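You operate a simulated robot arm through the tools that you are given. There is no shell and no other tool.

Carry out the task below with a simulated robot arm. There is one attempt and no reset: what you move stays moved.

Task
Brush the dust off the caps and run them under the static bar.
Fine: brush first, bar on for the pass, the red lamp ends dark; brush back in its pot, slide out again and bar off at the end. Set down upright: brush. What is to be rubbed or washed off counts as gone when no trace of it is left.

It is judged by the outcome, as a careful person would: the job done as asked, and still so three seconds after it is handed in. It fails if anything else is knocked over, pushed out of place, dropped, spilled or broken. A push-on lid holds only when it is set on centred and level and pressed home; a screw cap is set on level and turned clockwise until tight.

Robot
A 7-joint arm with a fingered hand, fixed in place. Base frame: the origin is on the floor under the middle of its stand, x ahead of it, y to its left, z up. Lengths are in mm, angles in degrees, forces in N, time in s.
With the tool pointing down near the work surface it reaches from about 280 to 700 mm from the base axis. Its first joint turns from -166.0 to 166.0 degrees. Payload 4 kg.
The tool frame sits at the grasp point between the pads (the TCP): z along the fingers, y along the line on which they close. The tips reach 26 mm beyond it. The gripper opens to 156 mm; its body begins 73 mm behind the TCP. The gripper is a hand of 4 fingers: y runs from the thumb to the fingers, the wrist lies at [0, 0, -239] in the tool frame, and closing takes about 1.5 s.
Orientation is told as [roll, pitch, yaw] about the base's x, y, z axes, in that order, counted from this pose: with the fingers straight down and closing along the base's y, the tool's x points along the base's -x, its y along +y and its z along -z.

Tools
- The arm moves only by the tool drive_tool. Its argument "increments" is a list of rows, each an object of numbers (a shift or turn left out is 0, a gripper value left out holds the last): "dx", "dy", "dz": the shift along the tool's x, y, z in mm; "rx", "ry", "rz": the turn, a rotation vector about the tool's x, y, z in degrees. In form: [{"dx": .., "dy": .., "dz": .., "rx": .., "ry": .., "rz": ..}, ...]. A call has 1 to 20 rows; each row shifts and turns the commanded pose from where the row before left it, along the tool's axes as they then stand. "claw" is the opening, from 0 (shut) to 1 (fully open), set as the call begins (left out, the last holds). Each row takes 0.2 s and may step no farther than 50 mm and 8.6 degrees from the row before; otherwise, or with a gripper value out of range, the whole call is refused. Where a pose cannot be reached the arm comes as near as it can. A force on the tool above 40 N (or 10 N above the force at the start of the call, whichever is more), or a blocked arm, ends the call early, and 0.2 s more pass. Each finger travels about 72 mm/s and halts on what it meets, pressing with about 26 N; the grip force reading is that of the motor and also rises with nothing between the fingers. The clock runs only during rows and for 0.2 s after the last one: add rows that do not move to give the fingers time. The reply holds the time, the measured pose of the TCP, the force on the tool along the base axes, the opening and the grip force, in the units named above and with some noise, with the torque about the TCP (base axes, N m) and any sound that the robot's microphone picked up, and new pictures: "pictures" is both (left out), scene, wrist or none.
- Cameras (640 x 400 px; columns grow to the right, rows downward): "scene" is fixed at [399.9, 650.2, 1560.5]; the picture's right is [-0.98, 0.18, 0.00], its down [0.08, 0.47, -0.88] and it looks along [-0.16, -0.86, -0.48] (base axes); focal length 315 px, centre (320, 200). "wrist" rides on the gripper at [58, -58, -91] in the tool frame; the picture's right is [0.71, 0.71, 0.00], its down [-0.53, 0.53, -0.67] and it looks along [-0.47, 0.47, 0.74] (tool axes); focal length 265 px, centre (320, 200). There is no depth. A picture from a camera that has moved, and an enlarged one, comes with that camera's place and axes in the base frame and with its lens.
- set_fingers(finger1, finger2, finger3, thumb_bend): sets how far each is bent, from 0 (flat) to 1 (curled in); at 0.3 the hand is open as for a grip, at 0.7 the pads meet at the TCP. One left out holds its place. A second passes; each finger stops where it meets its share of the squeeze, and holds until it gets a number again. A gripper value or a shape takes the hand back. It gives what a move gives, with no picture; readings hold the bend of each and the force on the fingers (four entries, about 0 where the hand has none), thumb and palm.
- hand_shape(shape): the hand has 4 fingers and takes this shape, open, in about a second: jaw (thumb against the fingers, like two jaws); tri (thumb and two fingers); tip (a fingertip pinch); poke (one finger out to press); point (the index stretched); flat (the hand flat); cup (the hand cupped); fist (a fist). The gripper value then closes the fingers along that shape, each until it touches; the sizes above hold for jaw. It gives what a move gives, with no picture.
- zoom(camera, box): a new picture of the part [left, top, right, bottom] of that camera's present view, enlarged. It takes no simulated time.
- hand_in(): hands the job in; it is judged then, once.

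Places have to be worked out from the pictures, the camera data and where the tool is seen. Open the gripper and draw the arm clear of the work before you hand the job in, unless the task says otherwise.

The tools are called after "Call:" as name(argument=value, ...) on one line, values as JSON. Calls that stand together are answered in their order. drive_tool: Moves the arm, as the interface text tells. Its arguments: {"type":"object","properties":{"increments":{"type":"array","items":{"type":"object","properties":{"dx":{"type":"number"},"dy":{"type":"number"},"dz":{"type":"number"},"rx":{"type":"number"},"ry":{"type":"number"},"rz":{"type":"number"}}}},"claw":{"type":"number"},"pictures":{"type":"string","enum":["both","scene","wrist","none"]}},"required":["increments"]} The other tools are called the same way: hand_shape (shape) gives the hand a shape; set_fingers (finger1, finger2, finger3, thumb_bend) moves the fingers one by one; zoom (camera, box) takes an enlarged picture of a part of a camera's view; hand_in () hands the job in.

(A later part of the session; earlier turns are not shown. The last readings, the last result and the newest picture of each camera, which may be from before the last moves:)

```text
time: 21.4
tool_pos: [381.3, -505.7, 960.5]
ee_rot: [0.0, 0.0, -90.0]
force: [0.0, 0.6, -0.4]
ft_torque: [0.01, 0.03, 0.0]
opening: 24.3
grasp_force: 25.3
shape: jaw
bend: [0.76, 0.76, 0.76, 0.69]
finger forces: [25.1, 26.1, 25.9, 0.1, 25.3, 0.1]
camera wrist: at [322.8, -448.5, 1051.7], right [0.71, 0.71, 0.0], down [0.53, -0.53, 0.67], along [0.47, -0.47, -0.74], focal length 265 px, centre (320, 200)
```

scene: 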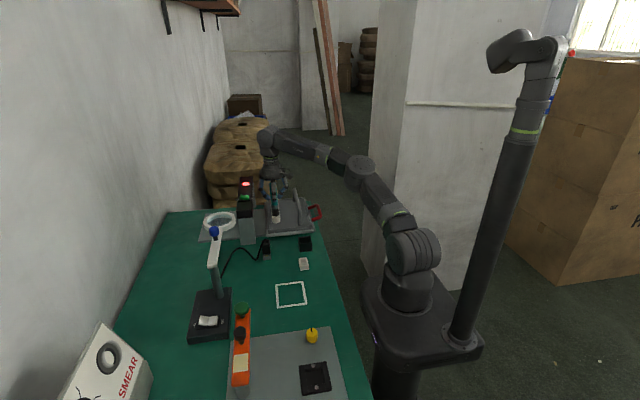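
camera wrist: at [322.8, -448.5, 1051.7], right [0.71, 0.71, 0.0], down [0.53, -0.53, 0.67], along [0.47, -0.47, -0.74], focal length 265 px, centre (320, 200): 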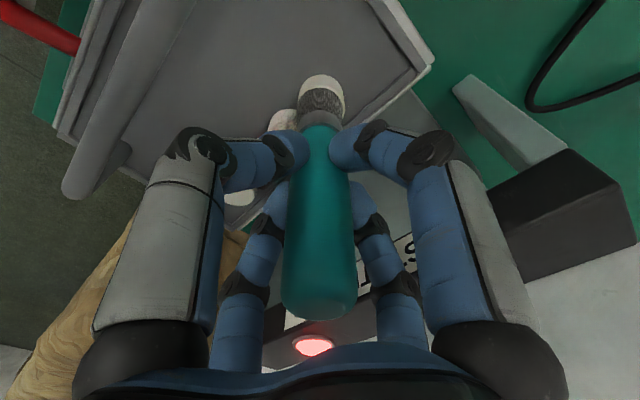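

Contact starts at about commanded z≈959.5. I'll press very lightly and make a first short sweep along -y towards cap 3.

Call:
drive_tool(increments=[{"dz": 0.8}, {}, {"dx": -5}, {"dx": -5}, {"dx": -5}, {"dx": -5}, {}], pictures="both")

Call:
zoom(camera="wrist", box=[220, 40, 420, 165])

Call:
zoom(camera="scene", box=[232, 180, 312, 230])

```text
time: 23.0
tool_pos: [381.4, -524.3, 958.9]
ee_rot: [0.0, 0.1, -90.2]
force: [-0.3, -0.1, -0.2]
ft_torque: [0.0, 0.01, -0.01]
opening: 24.0
grasp_force: 25.7
shape: jaw
bend: [0.76, 0.76, 0.76, 0.69]
finger forces: [25.2, 26.1, 26.1, 0.0, 25.4, 0.0]
camera wrist: at [322.1, -467.1, 1051.3], right [0.71, 0.71, 0.0], down [0.53, -0.53, 0.67], along [0.47, -0.47, -0.74], focal length 265 px, centre (320, 200)
```

scene: 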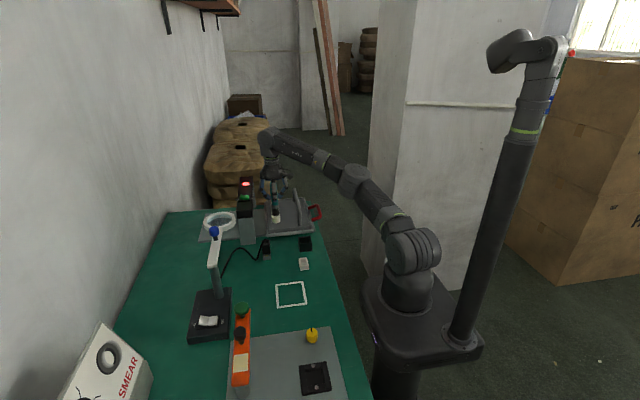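
wrist: 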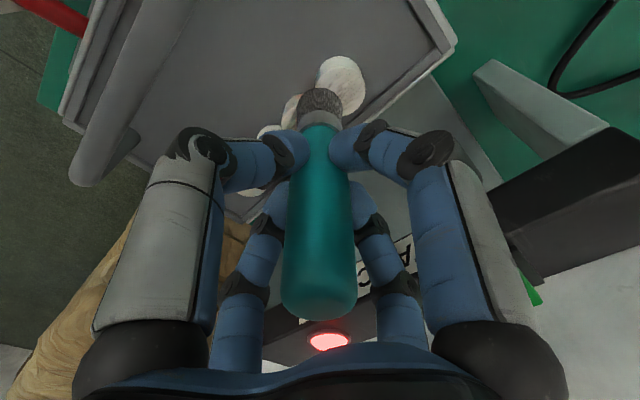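

```text
3.20 times, centred on (320, 102) of wrist
camera zoom: at [322.1, -467.1, 1051.3], right [0.71, 0.71, 0.0], down [0.53, -0.53, 0.67], along [0.47, -0.47, -0.74], focal length 849 px, centre (320, 512)
```

zoom: 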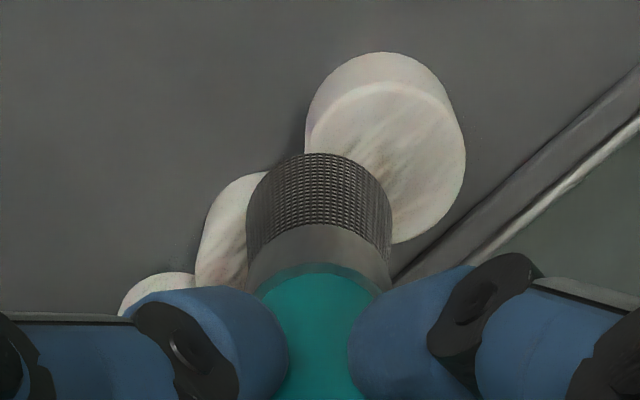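

```text
8.00 times, centred on (272, 205) of scene
camera zoom: at [399.9, 650.2, 1560.5], right [-0.98, 0.18, 0.0], down [0.08, 0.47, -0.88], along [-0.16, -0.86, -0.48], focal length 2521 px, centre (704, 160)
```

zoom: 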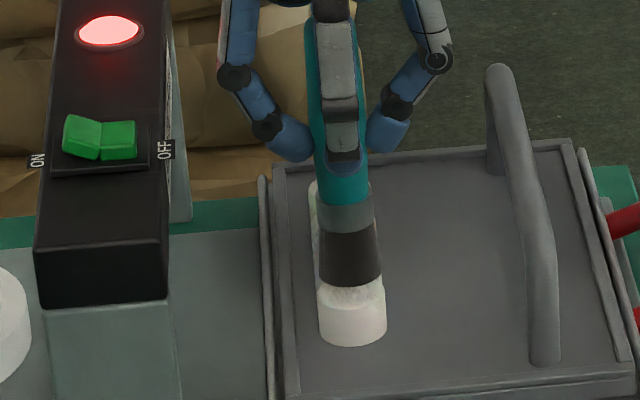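

Cap 4 hasn't moved and looks cleaner but still streaky, and the force reads about 0. I'll press slightly more and stroke back and forth over caps 4 and 3.

Call:
drive_tool(increments=[{"dz": 0.8}, {}, {"dx": 6}, {"dx": 6}, {"dx": 6}, {"dx": -6}, {"dx": -6}, {"dx": -6}, {"dx": -6}, {"dx": -6}, {}], pictures="wrist")

Call:
zoom(camera="wrist", box=[220, 20, 420, 145])

```text
time: 25.4
tool_pos: [380.6, -536.9, 959.3]
ee_rot: [-0.1, 0.0, -90.1]
force: [0.2, 0.2, 0.2]
ft_torque: [0.02, -0.01, 0.02]
opening: 24.5
grasp_force: 26.3
shape: jaw
bend: [0.76, 0.76, 0.76, 0.69]
finger forces: [24.9, 26.0, 26.1, 0.0, 25.1, 0.0]
camera wrist: at [321.3, -478.5, 1051.2], right [0.71, 0.71, 0.0], down [0.53, -0.53, 0.67], along [0.47, -0.47, -0.74], focal length 265 px, centre (320, 200)
```

wrist: 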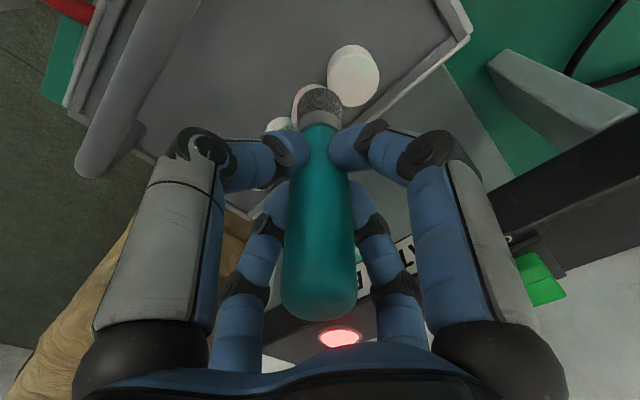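

```text
3.20 times, centred on (320, 82) of wrist
camera zoom: at [321.3, -478.5, 1051.2], right [0.71, 0.71, 0.0], down [0.53, -0.53, 0.67], along [0.47, -0.47, -0.74], focal length 849 px, centre (320, 576)
```

zoom: 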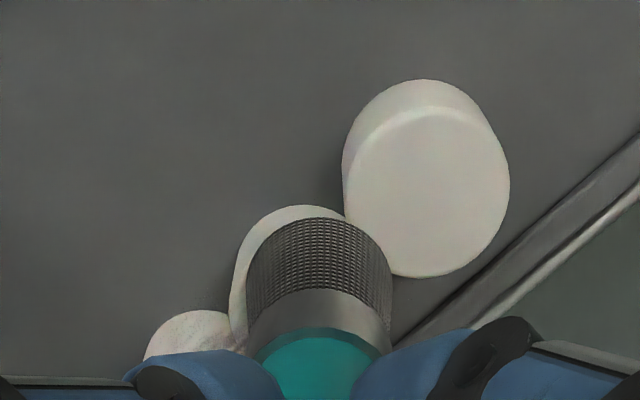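

Cap 4 is now spotless and still in place. I'll continue the same light strokes over caps 3 and 2.

Call:
drive_tool(increments=[{"dz": 0.2, "dx": 6}, {"dx": 6}, {"dx": -6}, {"dx": -6}, {"dx": -6}, {"dx": -6}, {"dx": 6}, {"dx": 6}, {"dx": 6}, {"dx": -6}, {"dx": -6}, {"dx": -6}, {"dx": -6}, {"dx": -6}, {"dx": -6}, {"dx": -6}, {}], pictures="wrist")

Call:
zoom(camera="wrist", box=[220, 20, 420, 145])

```text
time: 29.0
tool_pos: [378.9, -565.1, 959.8]
ee_rot: [0.0, -0.1, -90.1]
force: [0.4, 2.6, 9.1]
ft_torque: [0.02, -0.1, 0.03]
opening: 24.3
grasp_force: 25.9
shape: jaw
bend: [0.76, 0.77, 0.76, 0.69]
finger forces: [25.8, 26.8, 25.3, 0.0, 24.9, 0.0]
out of reach, approached as far as the arm can: row 16
camera wrist: at [319.6, -507.1, 1050.7], right [0.71, 0.71, 0.0], down [0.53, -0.53, 0.67], along [0.47, -0.47, -0.74], focal length 265 px, centre (320, 200)
```

wrist: 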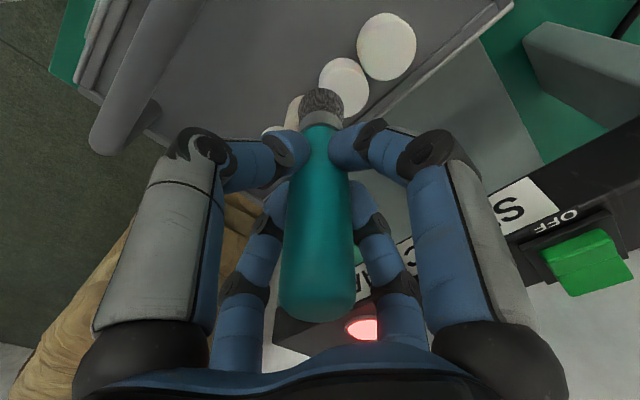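

```text
3.20 times, centred on (320, 82) of wrist
camera zoom: at [319.6, -507.1, 1050.7], right [0.71, 0.71, 0.0], down [0.53, -0.53, 0.67], along [0.47, -0.47, -0.74], focal length 849 px, centre (320, 576)
```

zoom: 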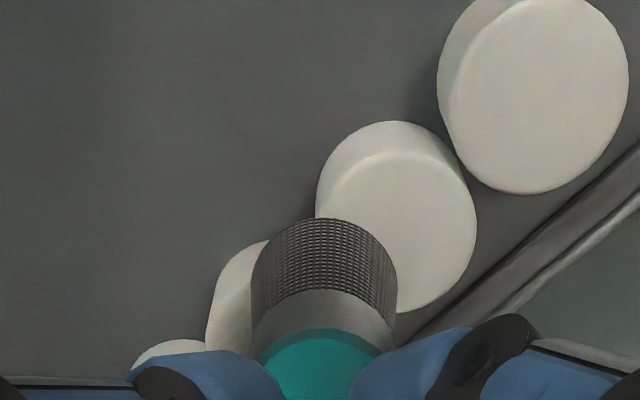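

Caps 4 and 3 are clean, but the arm hit its reach limit near y≈-565. I'll lift off, move back a little and tilt the tool about 15° so the tuft points further out.

Call:
drive_tool(increments=[{"dz": -10}, {"dz": -15, "dx": 4}, {"dx": 4}, {}], pictures="none")

Call:
drive_tool(increments=[{"ry": -5}, {"ry": -5}, {"ry": -5}, {}], pictures="both")

Call:
zoom(camera="wrist", box=[160, 20, 420, 182])

Call:
zoom(camera="scene", box=[232, 170, 328, 230])

```text
time: 30.0
tool_pos: [376.6, -554.8, 984.5]
ee_rot: [0.1, 0.0, -90.1]
force: [1.4, -0.3, 0.6]
ft_torque: [0.0, -0.04, -0.01]
opening: 24.4
grasp_force: 26.0
shape: jaw
bend: [0.76, 0.76, 0.76, 0.69]
finger forces: [24.8, 25.9, 25.6, 0.0, 24.7, 0.0]
out of reach, approached as far as the arm can: row 2
```

```text
time: 31.0
tool_pos: [375.7, -553.9, 983.1]
ee_rot: [0.0, -15.1, -90.1]
force: [-0.4, 0.3, -0.6]
ft_torque: [0.01, 0.0, 0.0]
opening: 24.3
grasp_force: 25.9
shape: jaw
bend: [0.76, 0.76, 0.76, 0.69]
finger forces: [24.0, 25.8, 25.4, 0.0, 24.5, 0.0]
camera wrist: at [317.0, -475.0, 1056.6], right [0.71, 0.68, -0.18], down [0.53, -0.34, 0.78], along [0.47, -0.65, -0.6], focal length 265 px, centre (320, 200)
```

scene: 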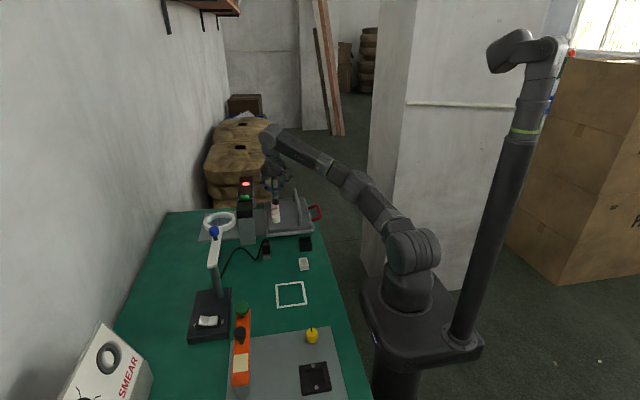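
wrist: 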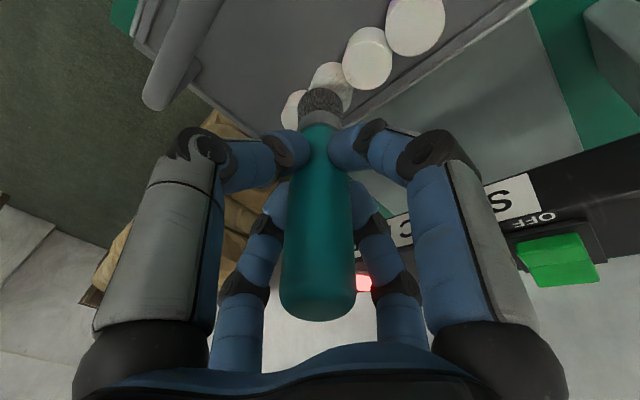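

```text
2.46 times, centred on (290, 101) of wrist
camera zoom: at [317.0, -475.0, 1056.6], right [0.71, 0.68, -0.18], down [0.53, -0.34, 0.78], along [0.47, -0.65, -0.6], focal length 653 px, centre (394, 444)
```

zoom: 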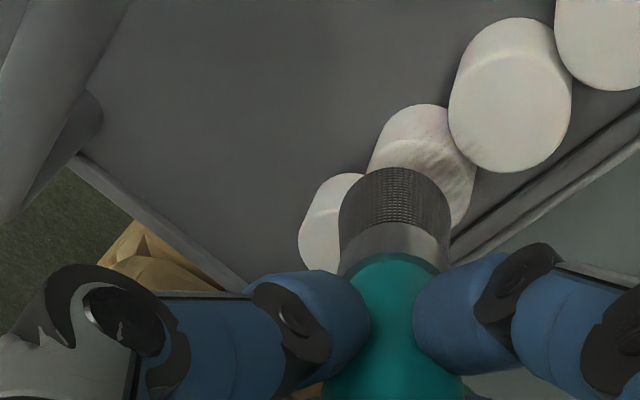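

```text
6.67 times, centred on (280, 200) of scene
camera zoom: at [399.9, 650.2, 1560.5], right [-0.98, 0.18, 0.0], down [0.08, 0.47, -0.88], along [-0.16, -0.86, -0.48], focal length 2101 px, centre (587, 200)
```

zoom: 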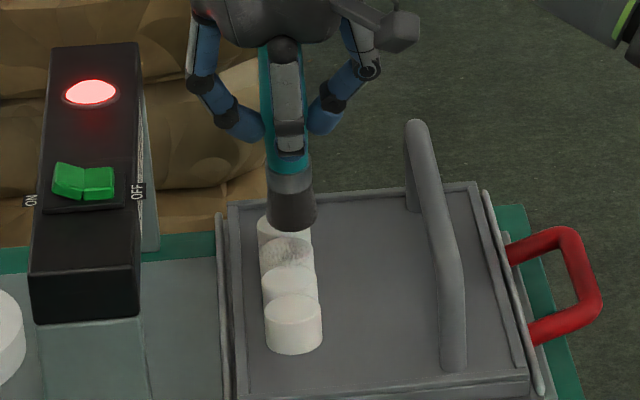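

Cap 2 is half cleaned and cap 1 still needs work. The tilt gives me room, so I'll centre x, lower to just above cap 2 and look again.

Call:
drive_tool(increments=[{"dy": 5}, {"dx": 2.6, "dz": 9.7}, {"dx": 2.3, "dz": 8.7}, {}, {}], pictures="both")

Call:
zoom(camera="wrist", box=[220, 20, 420, 145])

Call:
zoom(camera="scene", box=[232, 180, 312, 230])

```text
time: 32.2
tool_pos: [380.9, -555.0, 963.5]
ee_rot: [0.0, -14.9, -90.1]
force: [0.5, -0.9, -0.8]
ft_torque: [0.0, -0.02, 0.0]
opening: 24.2
grasp_force: 25.8
shape: jaw
bend: [0.76, 0.76, 0.76, 0.69]
finger forces: [24.0, 25.8, 25.4, 0.0, 24.5, 0.0]
camera wrist: at [322.1, -475.5, 1037.6], right [0.71, 0.68, -0.18], down [0.53, -0.34, 0.78], along [0.47, -0.65, -0.6], focal length 265 px, centre (320, 200)
```

scene: 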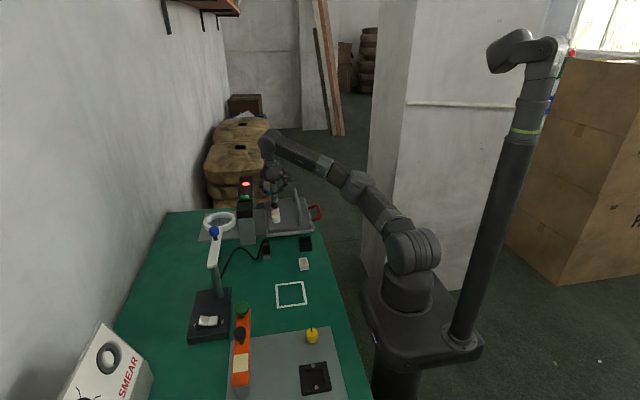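
wrist: 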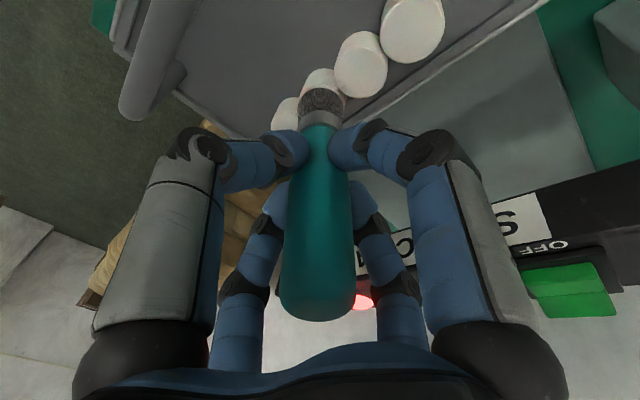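

```text
3.20 times, centred on (320, 82) of wrist
camera zoom: at [322.1, -475.5, 1037.6], right [0.71, 0.68, -0.18], down [0.53, -0.34, 0.78], along [0.47, -0.65, -0.6], focal length 849 px, centre (320, 576)
```

zoom: 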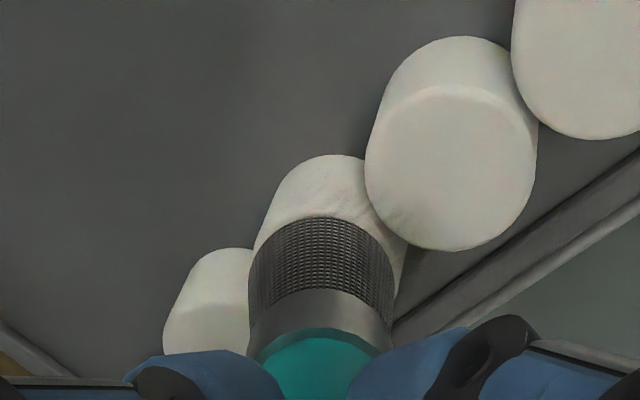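

```text
8.00 times, centred on (272, 205) of scene
camera zoom: at [399.9, 650.2, 1560.5], right [-0.98, 0.18, 0.0], down [0.08, 0.47, -0.88], along [-0.16, -0.86, -0.48], focal length 2521 px, centre (704, 160)
```

zoom: 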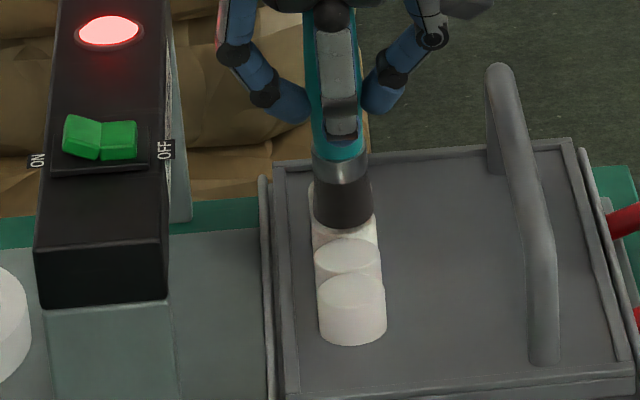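

The rim is about 4 mm above cap 2, so I'll step down until I feel light contact.

Call:
drive_tool(increments=[{"dx": 0.52, "dz": 1.93}, {}], pictures="none")

Call:
drive_tool(increments=[{"dx": 0.26, "dz": 0.97}, {}], pictures="none")

Call:
drive_tool(increments=[{"dx": 0.2, "dz": 0.7}, {}], pictures="none")

```text
time: 32.8
tool_pos: [381.7, -555.4, 961.9]
ee_rot: [0.0, -14.9, -90.1]
force: [-0.7, 0.1, -1.2]
ft_torque: [0.0, -0.02, 0.0]
opening: 24.3
grasp_force: 26.2
shape: jaw
bend: [0.76, 0.76, 0.76, 0.69]
finger forces: [24.1, 25.8, 25.4, 0.0, 24.5, 0.1]
```

```text
time: 33.4
tool_pos: [381.3, -554.2, 961.9]
ee_rot: [0.1, -15.0, -90.2]
force: [0.1, 0.7, 0.1]
ft_torque: [-0.01, -0.01, 0.02]
opening: 24.2
grasp_force: 26.0
shape: jaw
bend: [0.76, 0.76, 0.76, 0.69]
finger forces: [24.0, 25.9, 25.4, 0.0, 24.5, 0.0]
```

```text
time: 34.0
tool_pos: [382.1, -554.0, 961.8]
ee_rot: [0.0, -15.1, -90.1]
force: [0.4, -0.4, -0.3]
ft_torque: [-0.01, -0.03, -0.01]
opening: 24.4
grasp_force: 25.9
shape: jaw
bend: [0.76, 0.76, 0.76, 0.69]
finger forces: [24.0, 25.8, 25.4, 0.0, 24.4, 0.0]
```

Call:
drive_tool(increments=[{"dx": 0.2, "dz": 0.7}, {}], pictures="none")

Call:
drive_tool(increments=[{"dx": 0.2, "dz": 0.7}, {}], pictures="none")

Call:
drive_tool(increments=[{"dx": 0.2, "dz": 0.7}, {}], pictures="wrist")

Call:
zoom(camera="wrist", box=[220, 20, 420, 145])

```text
time: 34.6
tool_pos: [382.6, -554.0, 960.3]
ee_rot: [0.0, -15.1, -90.1]
force: [-0.1, 0.7, 3.2]
ft_torque: [-0.06, 0.03, -0.02]
opening: 24.3
grasp_force: 25.9
shape: jaw
bend: [0.76, 0.76, 0.76, 0.69]
finger forces: [23.9, 25.9, 25.8, 0.0, 24.8, 0.0]
```

```text
time: 35.2
tool_pos: [382.6, -554.4, 959.6]
ee_rot: [0.0, -15.1, -90.1]
force: [0.2, 0.2, 7.8]
ft_torque: [-0.07, -0.02, -0.06]
opening: 24.3
grasp_force: 26.0
shape: jaw
bend: [0.76, 0.77, 0.76, 0.69]
finger forces: [23.8, 26.1, 26.1, 0.1, 24.9, 0.0]
```

```text
time: 35.8
tool_pos: [382.0, -553.6, 960.2]
ee_rot: [0.0, -15.1, -90.0]
force: [0.2, -0.2, 10.7]
ft_torque: [-0.07, 0.02, -0.04]
opening: 24.2
grasp_force: 25.7
shape: jaw
bend: [0.76, 0.77, 0.76, 0.69]
finger forces: [23.7, 26.2, 26.4, 0.1, 25.0, 0.0]
camera wrist: at [322.5, -474.7, 1032.9], right [0.71, 0.68, -0.18], down [0.53, -0.33, 0.78], along [0.47, -0.65, -0.6], focal length 265 px, centre (320, 200)
```

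wrist: 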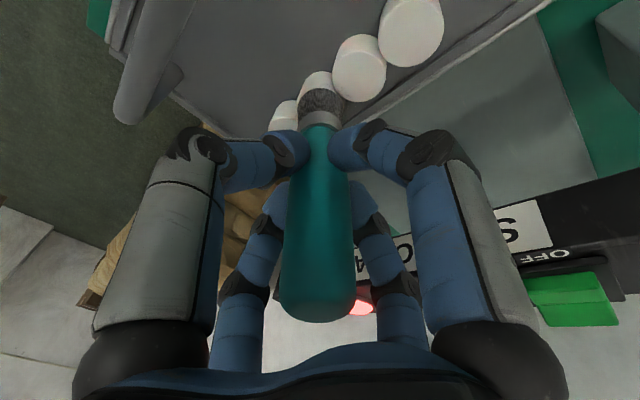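

```text
3.20 times, centred on (320, 82) of wrist
camera zoom: at [322.5, -474.7, 1032.9], right [0.71, 0.68, -0.18], down [0.53, -0.33, 0.78], along [0.47, -0.65, -0.6], focal length 849 px, centre (320, 576)
```

zoom: 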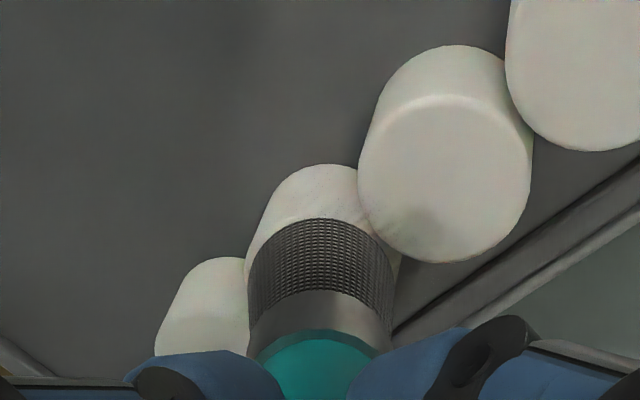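

Contact is at about 10 N, so I'll ease up 1 mm and sweep gently outward across cap 2 and back.

Call:
drive_tool(increments=[{"dx": -0.26, "dz": -0.97}, {}, {"dx": -3.86, "dz": 1.04}, {"dx": -3.86, "dz": 1.04}, {"dx": -3.86, "dz": 1.04}, {"dx": -3.86, "dz": 1.04}, {}], pictures="wrist")

Call:
zoom(camera="wrist", box=[220, 20, 420, 145])

```text
time: 37.4
tool_pos: [381.9, -569.7, 960.9]
ee_rot: [0.0, -15.1, -90.2]
force: [0.9, 0.9, 2.4]
ft_torque: [0.06, 0.03, 0.0]
opening: 24.2
grasp_force: 26.0
shape: jaw
bend: [0.77, 0.77, 0.76, 0.69]
finger forces: [26.1, 25.8, 24.1, 0.1, 24.3, 0.0]
camera wrist: at [322.6, -490.6, 1033.3], right [0.71, 0.68, -0.18], down [0.53, -0.34, 0.78], along [0.47, -0.65, -0.6], focal length 265 px, centre (320, 200)
```

wrist: 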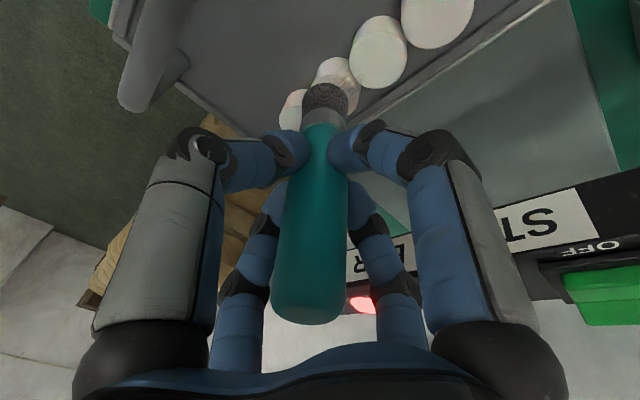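

```text
3.20 times, centred on (320, 82) of wrist
camera zoom: at [322.6, -490.6, 1033.3], right [0.71, 0.68, -0.18], down [0.53, -0.34, 0.78], along [0.47, -0.65, -0.6], focal length 849 px, centre (320, 576)
```

zoom: 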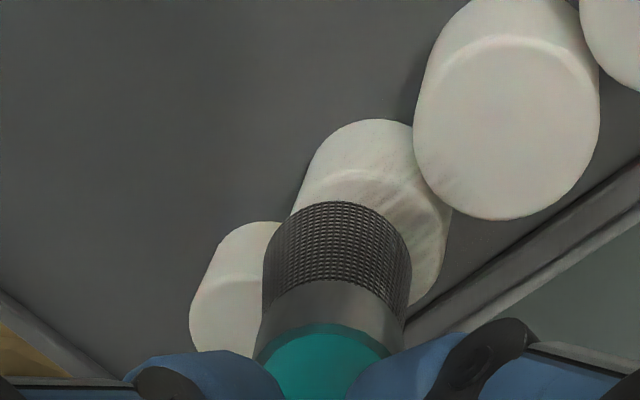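

The brush pivoted a couple of degrees in the grip and cap 2 still shows streaks. I'll stroke back towards +y at the same light contact and recheck.

Call:
drive_tool(increments=[{"dx": 3.86, "dz": -1.04}, {"dx": 3.86, "dz": -1.04}, {"dx": 3.86, "dz": -1.04}, {"dx": 3.86, "dz": -1.04}, {"dx": -3.86, "dz": 1.04}, {"dx": -3.86, "dz": 1.04}, {"dx": -3.86, "dz": 1.04}, {"dx": -3.86, "dz": 1.04}, {"dx": -3.86, "dz": 1.04}, {}], pictures="wrist")

Call:
zoom(camera="wrist", box=[220, 20, 420, 145])

Call:
zoom(camera="scene", box=[232, 180, 312, 230])

```text
time: 39.6
tool_pos: [382.0, -573.9, 960.0]
ee_rot: [0.0, -15.1, -90.0]
force: [-0.2, 1.0, 5.8]
ft_torque: [0.13, 0.02, -0.01]
opening: 24.4
grasp_force: 26.1
shape: jaw
bend: [0.77, 0.77, 0.76, 0.69]
finger forces: [24.9, 26.0, 24.8, 0.1, 24.7, 0.0]
camera wrist: at [322.1, -494.6, 1033.2], right [0.71, 0.68, -0.18], down [0.53, -0.33, 0.78], along [0.47, -0.65, -0.6], focal length 265 px, centre (320, 200)
```

wrist: 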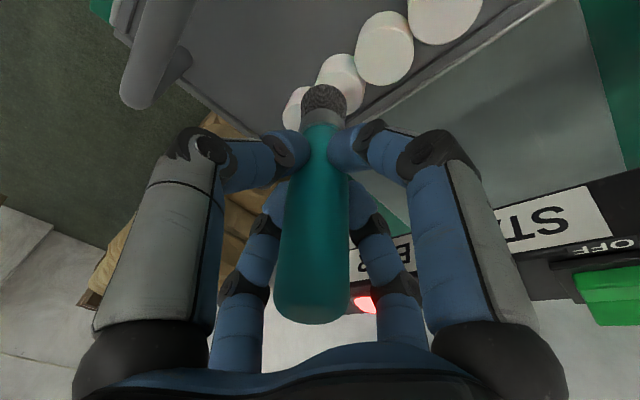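

```text
3.20 times, centred on (320, 82) of wrist
camera zoom: at [322.1, -494.6, 1033.2], right [0.71, 0.68, -0.18], down [0.53, -0.33, 0.78], along [0.47, -0.65, -0.6], focal length 849 px, centre (320, 576)
```

zoom: 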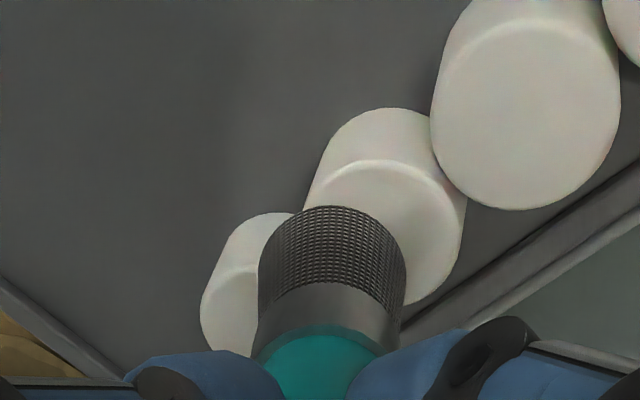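

```text
8.00 times, centred on (272, 205) of scene
camera zoom: at [399.9, 650.2, 1560.5], right [-0.98, 0.18, 0.0], down [0.08, 0.47, -0.88], along [-0.16, -0.86, -0.48], focal length 2521 px, centre (704, 160)
```

zoom: 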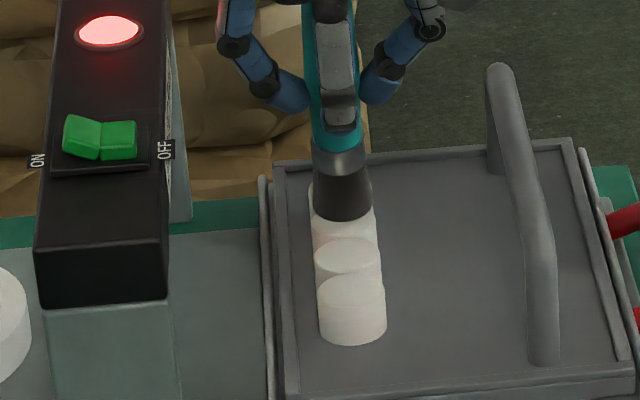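

Cap 2's visible top is clean now. I'll continue outward onto cap 1 with light contact.

Call:
drive_tool(increments=[{"dx": -0.08, "dz": -0.3}, {"dx": -3.86, "dz": 1.04}, {"dx": -3.86, "dz": 1.04}, {"dx": -3.86, "dz": 1.04}, {"dx": -3.86, "dz": 1.04}, {"dx": -3.86, "dz": 1.04}, {}], pictures="wrist")

Call:
zoom(camera="wrist", box=[220, 20, 420, 145])

Call:
zoom(camera="scene", box=[232, 180, 312, 230])

```text
time: 41.2
tool_pos: [380.1, -593.4, 961.5]
ee_rot: [0.0, -15.1, -90.1]
force: [-0.7, -0.4, -0.2]
ft_torque: [-0.05, -0.02, 0.02]
opening: 23.8
grasp_force: 26.1
shape: jaw
bend: [0.77, 0.76, 0.76, 0.69]
finger forces: [24.2, 25.9, 24.6, 0.1, 24.3, 0.0]
camera wrist: at [321.4, -514.9, 1035.1], right [0.71, 0.68, -0.18], down [0.53, -0.33, 0.78], along [0.47, -0.65, -0.6], focal length 265 px, centre (320, 200)
```

wrist: 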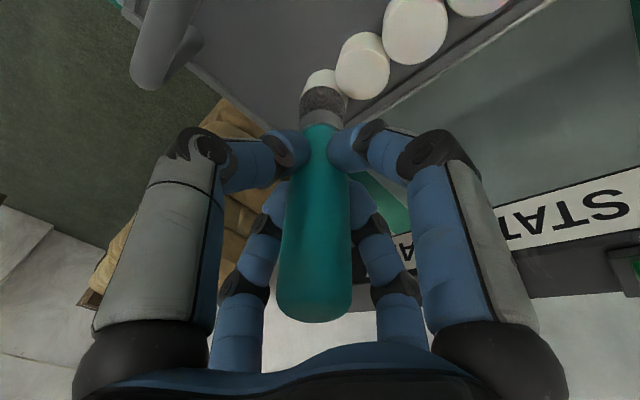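

```text
3.20 times, centred on (320, 82) of wrist
camera zoom: at [321.4, -514.9, 1035.1], right [0.71, 0.68, -0.18], down [0.53, -0.33, 0.78], along [0.47, -0.65, -0.6], focal length 849 px, centre (320, 576)
```

zoom: 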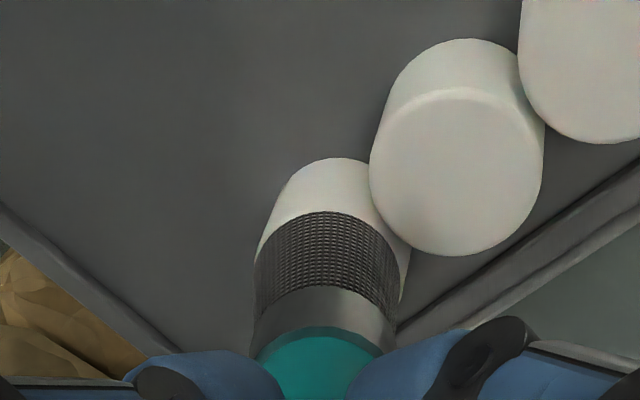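

```text
8.00 times, centred on (272, 205) of scene
camera zoom: at [399.9, 650.2, 1560.5], right [-0.98, 0.18, 0.0], down [0.08, 0.47, -0.88], along [-0.16, -0.86, -0.48], focal length 2521 px, centre (704, 160)
```

zoom: 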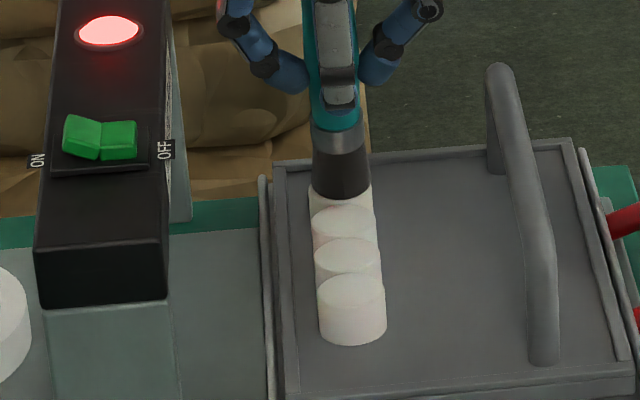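

Cap 2 is fully clean and the tuft is now at the inner edge of cap 1. I'll press a touch more and stroke outward across cap 1 and back.

Call:
drive_tool(increments=[{"dx": 0.15, "dz": 0.55}, {"dx": -3.86, "dz": 1.04}, {"dx": -3.86, "dz": 1.04}, {"dx": -3.86, "dz": 1.04}, {"dx": -3.86, "dz": 1.04}, {"dx": -3.86, "dz": 1.04}, {}], pictures="wrist")

Call:
zoom(camera="wrist", box=[220, 20, 420, 145])

Call:
zoom(camera="scene", box=[232, 180, 312, 230])

```text
time: 42.8
tool_pos: [380.0, -614.5, 961.1]
ee_rot: [0.1, -15.1, -90.0]
force: [-0.2, 0.1, -0.5]
ft_torque: [-0.01, 0.01, 0.03]
opening: 24.3
grasp_force: 25.6
shape: jaw
bend: [0.77, 0.76, 0.76, 0.69]
finger forces: [24.2, 25.7, 24.5, 0.0, 24.3, 0.0]
camera wrist: at [321.4, -534.8, 1033.9], right [0.71, 0.68, -0.18], down [0.53, -0.34, 0.78], along [0.47, -0.65, -0.6], focal length 265 px, centre (320, 200)
```

wrist: 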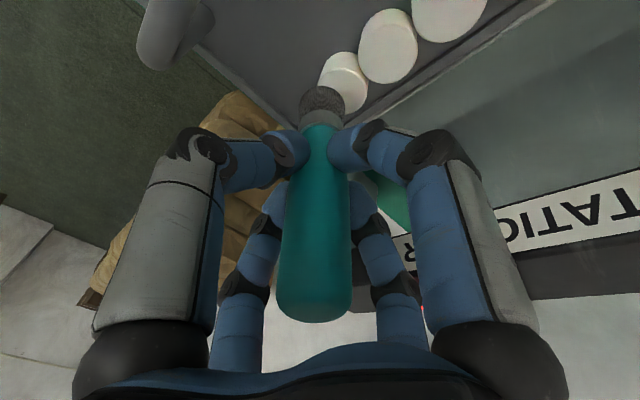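

```text
3.20 times, centred on (320, 82) of wrist
camera zoom: at [321.4, -534.8, 1033.9], right [0.71, 0.68, -0.18], down [0.53, -0.34, 0.78], along [0.47, -0.65, -0.6], focal length 849 px, centre (320, 576)
```

zoom: 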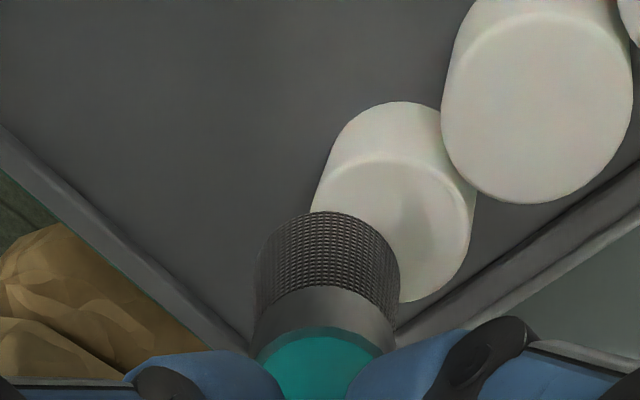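

```text
8.00 times, centred on (272, 205) of scene
camera zoom: at [399.9, 650.2, 1560.5], right [-0.98, 0.18, 0.0], down [0.08, 0.47, -0.88], along [-0.16, -0.86, -0.48], focal length 2521 px, centre (704, 160)
```

zoom: 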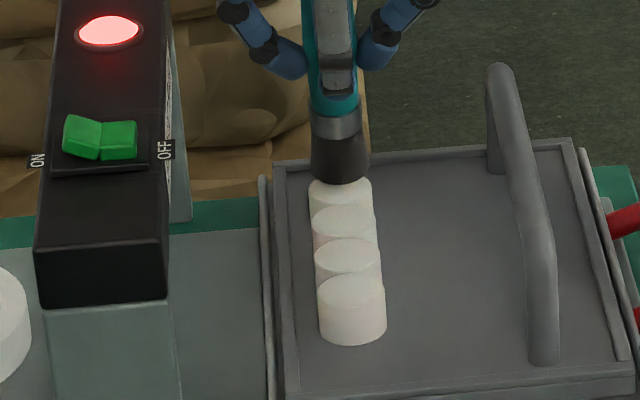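

Cap 1 looks nearly clean, with a faint grey area that may only be shadow. I'll do another light back-and-forth pass on it, pressing slightly more.

Call:
drive_tool(increments=[{"dx": 0.13, "dz": 0.5}, {"dx": 3.86, "dz": -1.04}, {"dx": 3.86, "dz": -1.04}, {"dx": 3.86, "dz": -1.04}, {"dx": 3.86, "dz": -1.04}, {"dx": 0.08, "dz": 0.3}, {"dx": -3.86, "dz": 1.04}, {"dx": -3.86, "dz": 1.04}, {"dx": -3.86, "dz": 1.04}, {"dx": -3.86, "dz": 1.04}, {}], pictures="none")

Call:
drive_tool(increments=[{"dx": 3.86, "dz": -1.04, "dy": 3}, {"dx": 3.86, "dz": -1.04}, {"dx": 3.86, "dz": -1.04}, {"dx": -3.86, "dz": 1.04}, {"dx": -3.86, "dz": 1.04}, {"dx": -3.86, "dz": 1.04}, {"dy": -6}, {"dx": 3.86, "dz": -1.04}, {"dx": 3.86, "dz": -1.04}, {"dx": 3.86, "dz": -1.04}, {"dx": -3.86, "dz": 1.04}, {"dx": -3.86, "dz": 1.04}, {"dx": -3.86, "dz": 1.04, "dy": 3}, {}], pictures="wrist")

Call:
zoom(camera="wrist", box=[220, 20, 420, 145])

```text
time: 45.2
tool_pos: [380.0, -614.4, 962.1]
ee_rot: [0.0, -15.0, -90.1]
force: [-0.6, -0.1, 0.3]
ft_torque: [-0.01, -0.01, 0.0]
opening: 24.3
grasp_force: 25.8
shape: jaw
bend: [0.77, 0.76, 0.76, 0.69]
finger forces: [24.0, 25.7, 24.4, 0.0, 24.2, 0.0]
```

```text
time: 48.2
tool_pos: [380.5, -613.2, 959.9]
ee_rot: [0.0, -15.1, -90.1]
force: [-0.3, 0.0, 2.9]
ft_torque: [0.1, 0.08, -0.04]
opening: 24.5
grasp_force: 26.4
shape: jaw
bend: [0.77, 0.76, 0.76, 0.69]
finger forces: [24.5, 25.6, 24.6, 0.0, 24.6, 0.0]
camera wrist: at [321.8, -534.5, 1033.2], right [0.71, 0.68, -0.18], down [0.53, -0.34, 0.78], along [0.47, -0.65, -0.6], focal length 265 px, centre (320, 200)
```

wrist: 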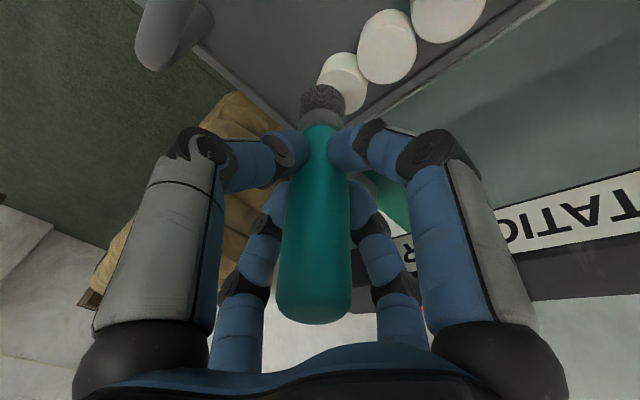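

```text
3.20 times, centred on (320, 82) of wrist
camera zoom: at [321.8, -534.5, 1033.2], right [0.71, 0.68, -0.18], down [0.53, -0.34, 0.78], along [0.47, -0.65, -0.6], focal length 849 px, centre (320, 576)
```

zoom: 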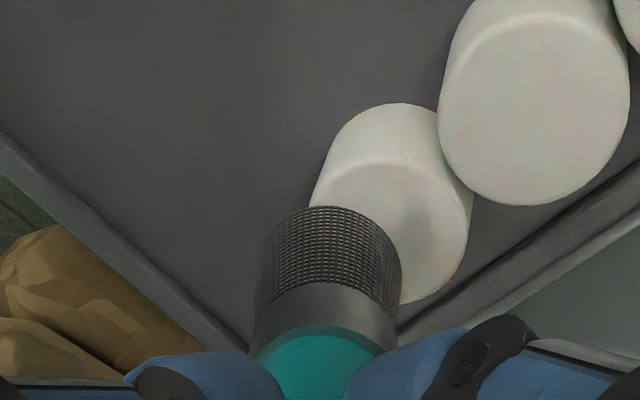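

The remaining grey looks like the hand's shadow. I'll lift off and back away to inspect all four cap tops.

Call:
drive_tool(increments=[{"dx": -2.6, "dz": -9.7}, {"dx": -3.9, "dz": -14.5}, {"dx": 33.4, "dz": -29.7}, {"dx": 33.4, "dz": -29.7}, {"dx": 33.4, "dz": -29.7}, {}], pictures="both")

Call:
zoom(camera="wrist", box=[240, 40, 400, 140])

Call:
zoom(camera="scene", box=[244, 180, 308, 220])

```text
time: 49.6
tool_pos: [380.5, -493.4, 1045.4]
ee_rot: [0.0, -15.0, -90.1]
force: [-0.1, 0.3, -1.8]
ft_torque: [0.0, 0.03, 0.0]
opening: 24.1
grasp_force: 26.2
shape: jaw
bend: [0.77, 0.77, 0.76, 0.69]
finger forces: [23.4, 25.1, 24.2, 0.0, 23.2, 0.0]
camera wrist: at [322.4, -414.5, 1118.1], right [0.71, 0.68, -0.18], down [0.53, -0.34, 0.78], along [0.47, -0.65, -0.6], focal length 265 px, centre (320, 200)
```

scene: 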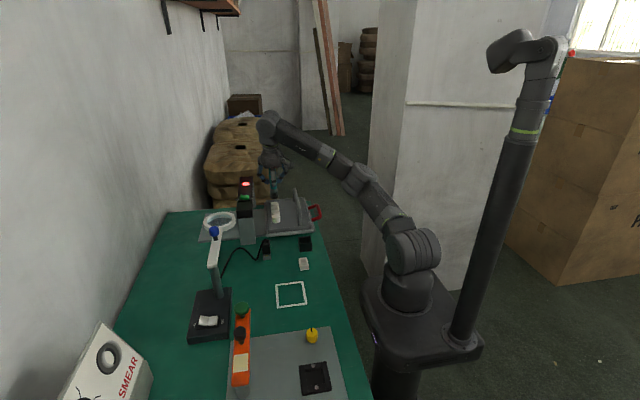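
wrist: 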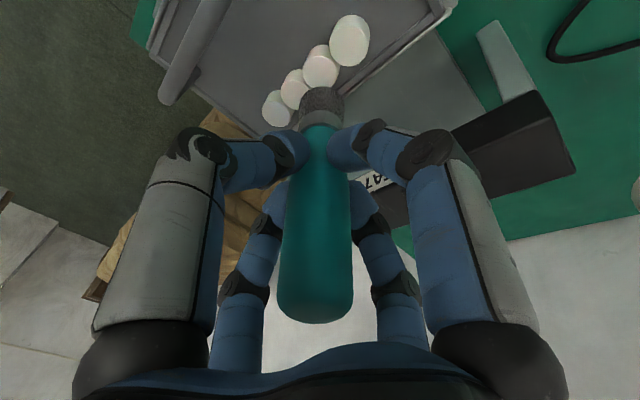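

```text
4.00 times, centred on (320, 90) of wrist
camera zoom: at [322.4, -414.5, 1118.1], right [0.71, 0.68, -0.18], down [0.53, -0.34, 0.78], along [0.47, -0.65, -0.6], focal length 1062 px, centre (320, 640)
```

zoom: 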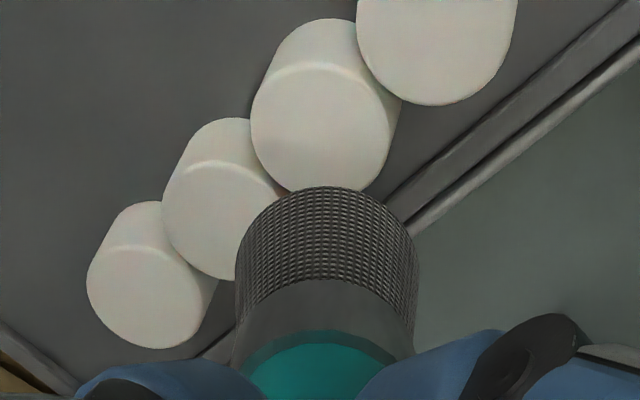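

```text
10.00 times, centred on (276, 200) of scene
camera zoom: at [399.9, 650.2, 1560.5], right [-0.98, 0.18, 0.0], down [0.08, 0.47, -0.88], along [-0.16, -0.86, -0.48], focal length 3151 px, centre (760, 200)
```

zoom: 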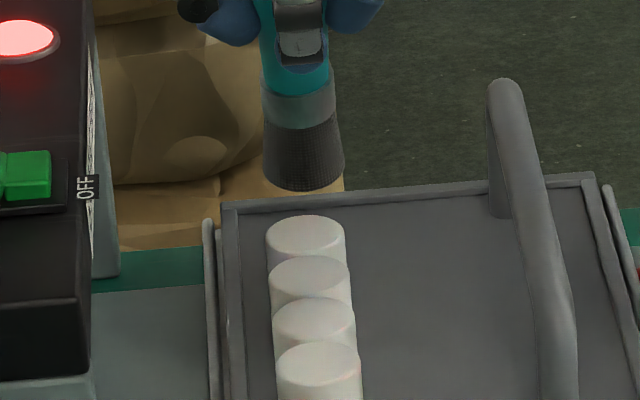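

All four caps look clean. I'll straighten the tool and return above the pot at height, checking the caps again from there without the shadow.

Call:
drive_tool(increments=[{"ry": 5}, {"ry": 5}, {"ry": 5}, {"dx": 37, "dy": -24.6}, {"dx": 37, "dy": -24.6}, {"dx": 37, "dy": -24.6}, {"dx": 37, "dy": -24.6}, {}, {}], pictures="both")

Call:
zoom(camera="wrist", box=[200, 10, 440, 160])

Call:
zoom(camera="scene", box=[244, 190, 308, 230])

Call:
zoom(camera="scene", box=[260, 160, 356, 260])

```text
time: 51.6
tool_pos: [286.9, -341.8, 1043.9]
ee_rot: [0.0, 0.0, -90.1]
force: [0.3, 0.3, 0.6]
ft_torque: [-0.01, 0.04, 0.01]
opening: 24.2
grasp_force: 26.0
shape: jaw
bend: [0.77, 0.77, 0.76, 0.69]
finger forces: [22.5, 24.6, 23.7, 0.0, 22.6, 0.1]
camera wrist: at [227.2, -284.9, 1135.6], right [0.71, 0.71, 0.0], down [0.53, -0.53, 0.67], along [0.47, -0.47, -0.74], focal length 265 px, centre (320, 200)
```

scene: 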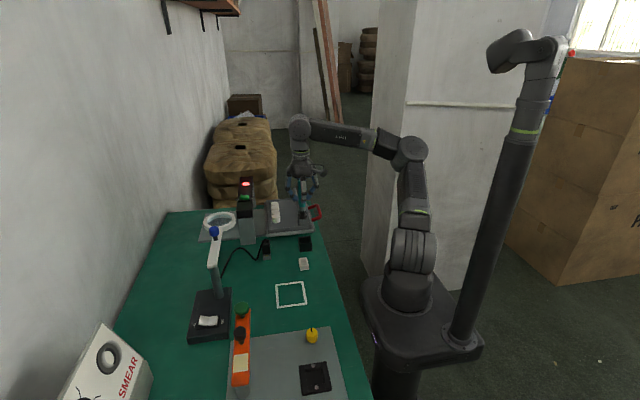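
wrist: 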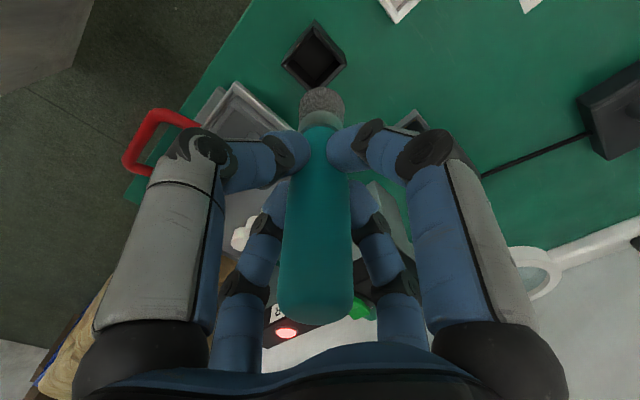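

```text
2.67 times, centred on (320, 85) of wrist
camera zoom: at [227.2, -284.9, 1135.6], right [0.71, 0.71, 0.0], down [0.53, -0.53, 0.67], along [0.47, -0.47, -0.74], focal length 708 px, centre (320, 507)
```

zoom: 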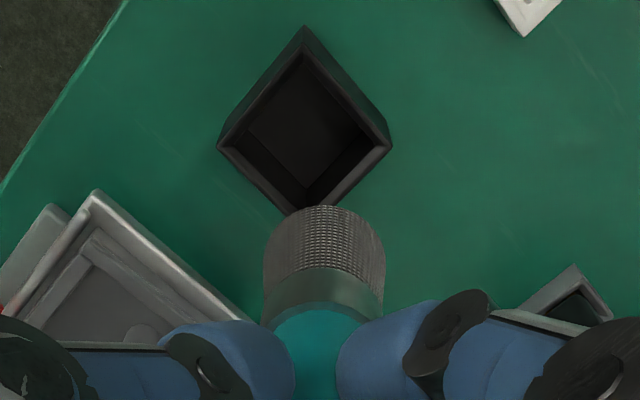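

```text
10.00 times, centred on (276, 210) of scene
camera zoom: at [399.9, 650.2, 1560.5], right [-0.98, 0.18, 0.0], down [0.08, 0.47, -0.88], along [-0.16, -0.86, -0.48], focal length 3151 px, centre (760, 100)
```

zoom: 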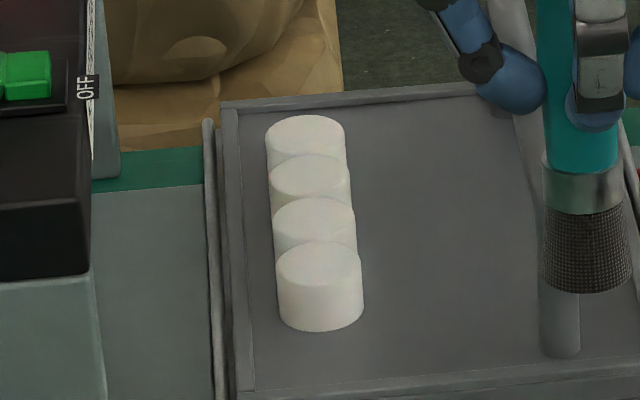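

```text
4.00 times, centred on (308, 210) of scene
camera zoom: at [399.9, 650.2, 1560.5], right [-0.98, 0.18, 0.0], down [0.08, 0.47, -0.88], along [-0.16, -0.86, -0.48], focal length 1260 px, centre (368, 160)
```

zoom: 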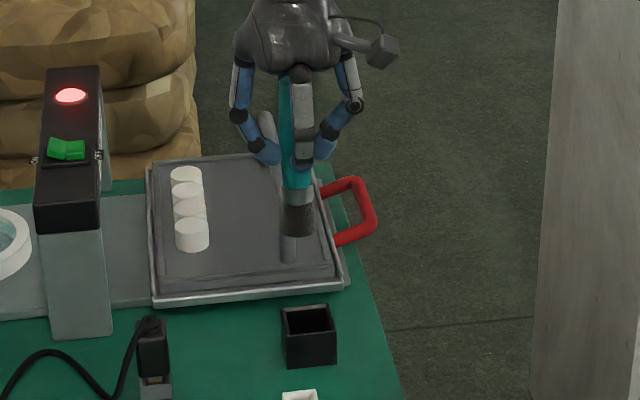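

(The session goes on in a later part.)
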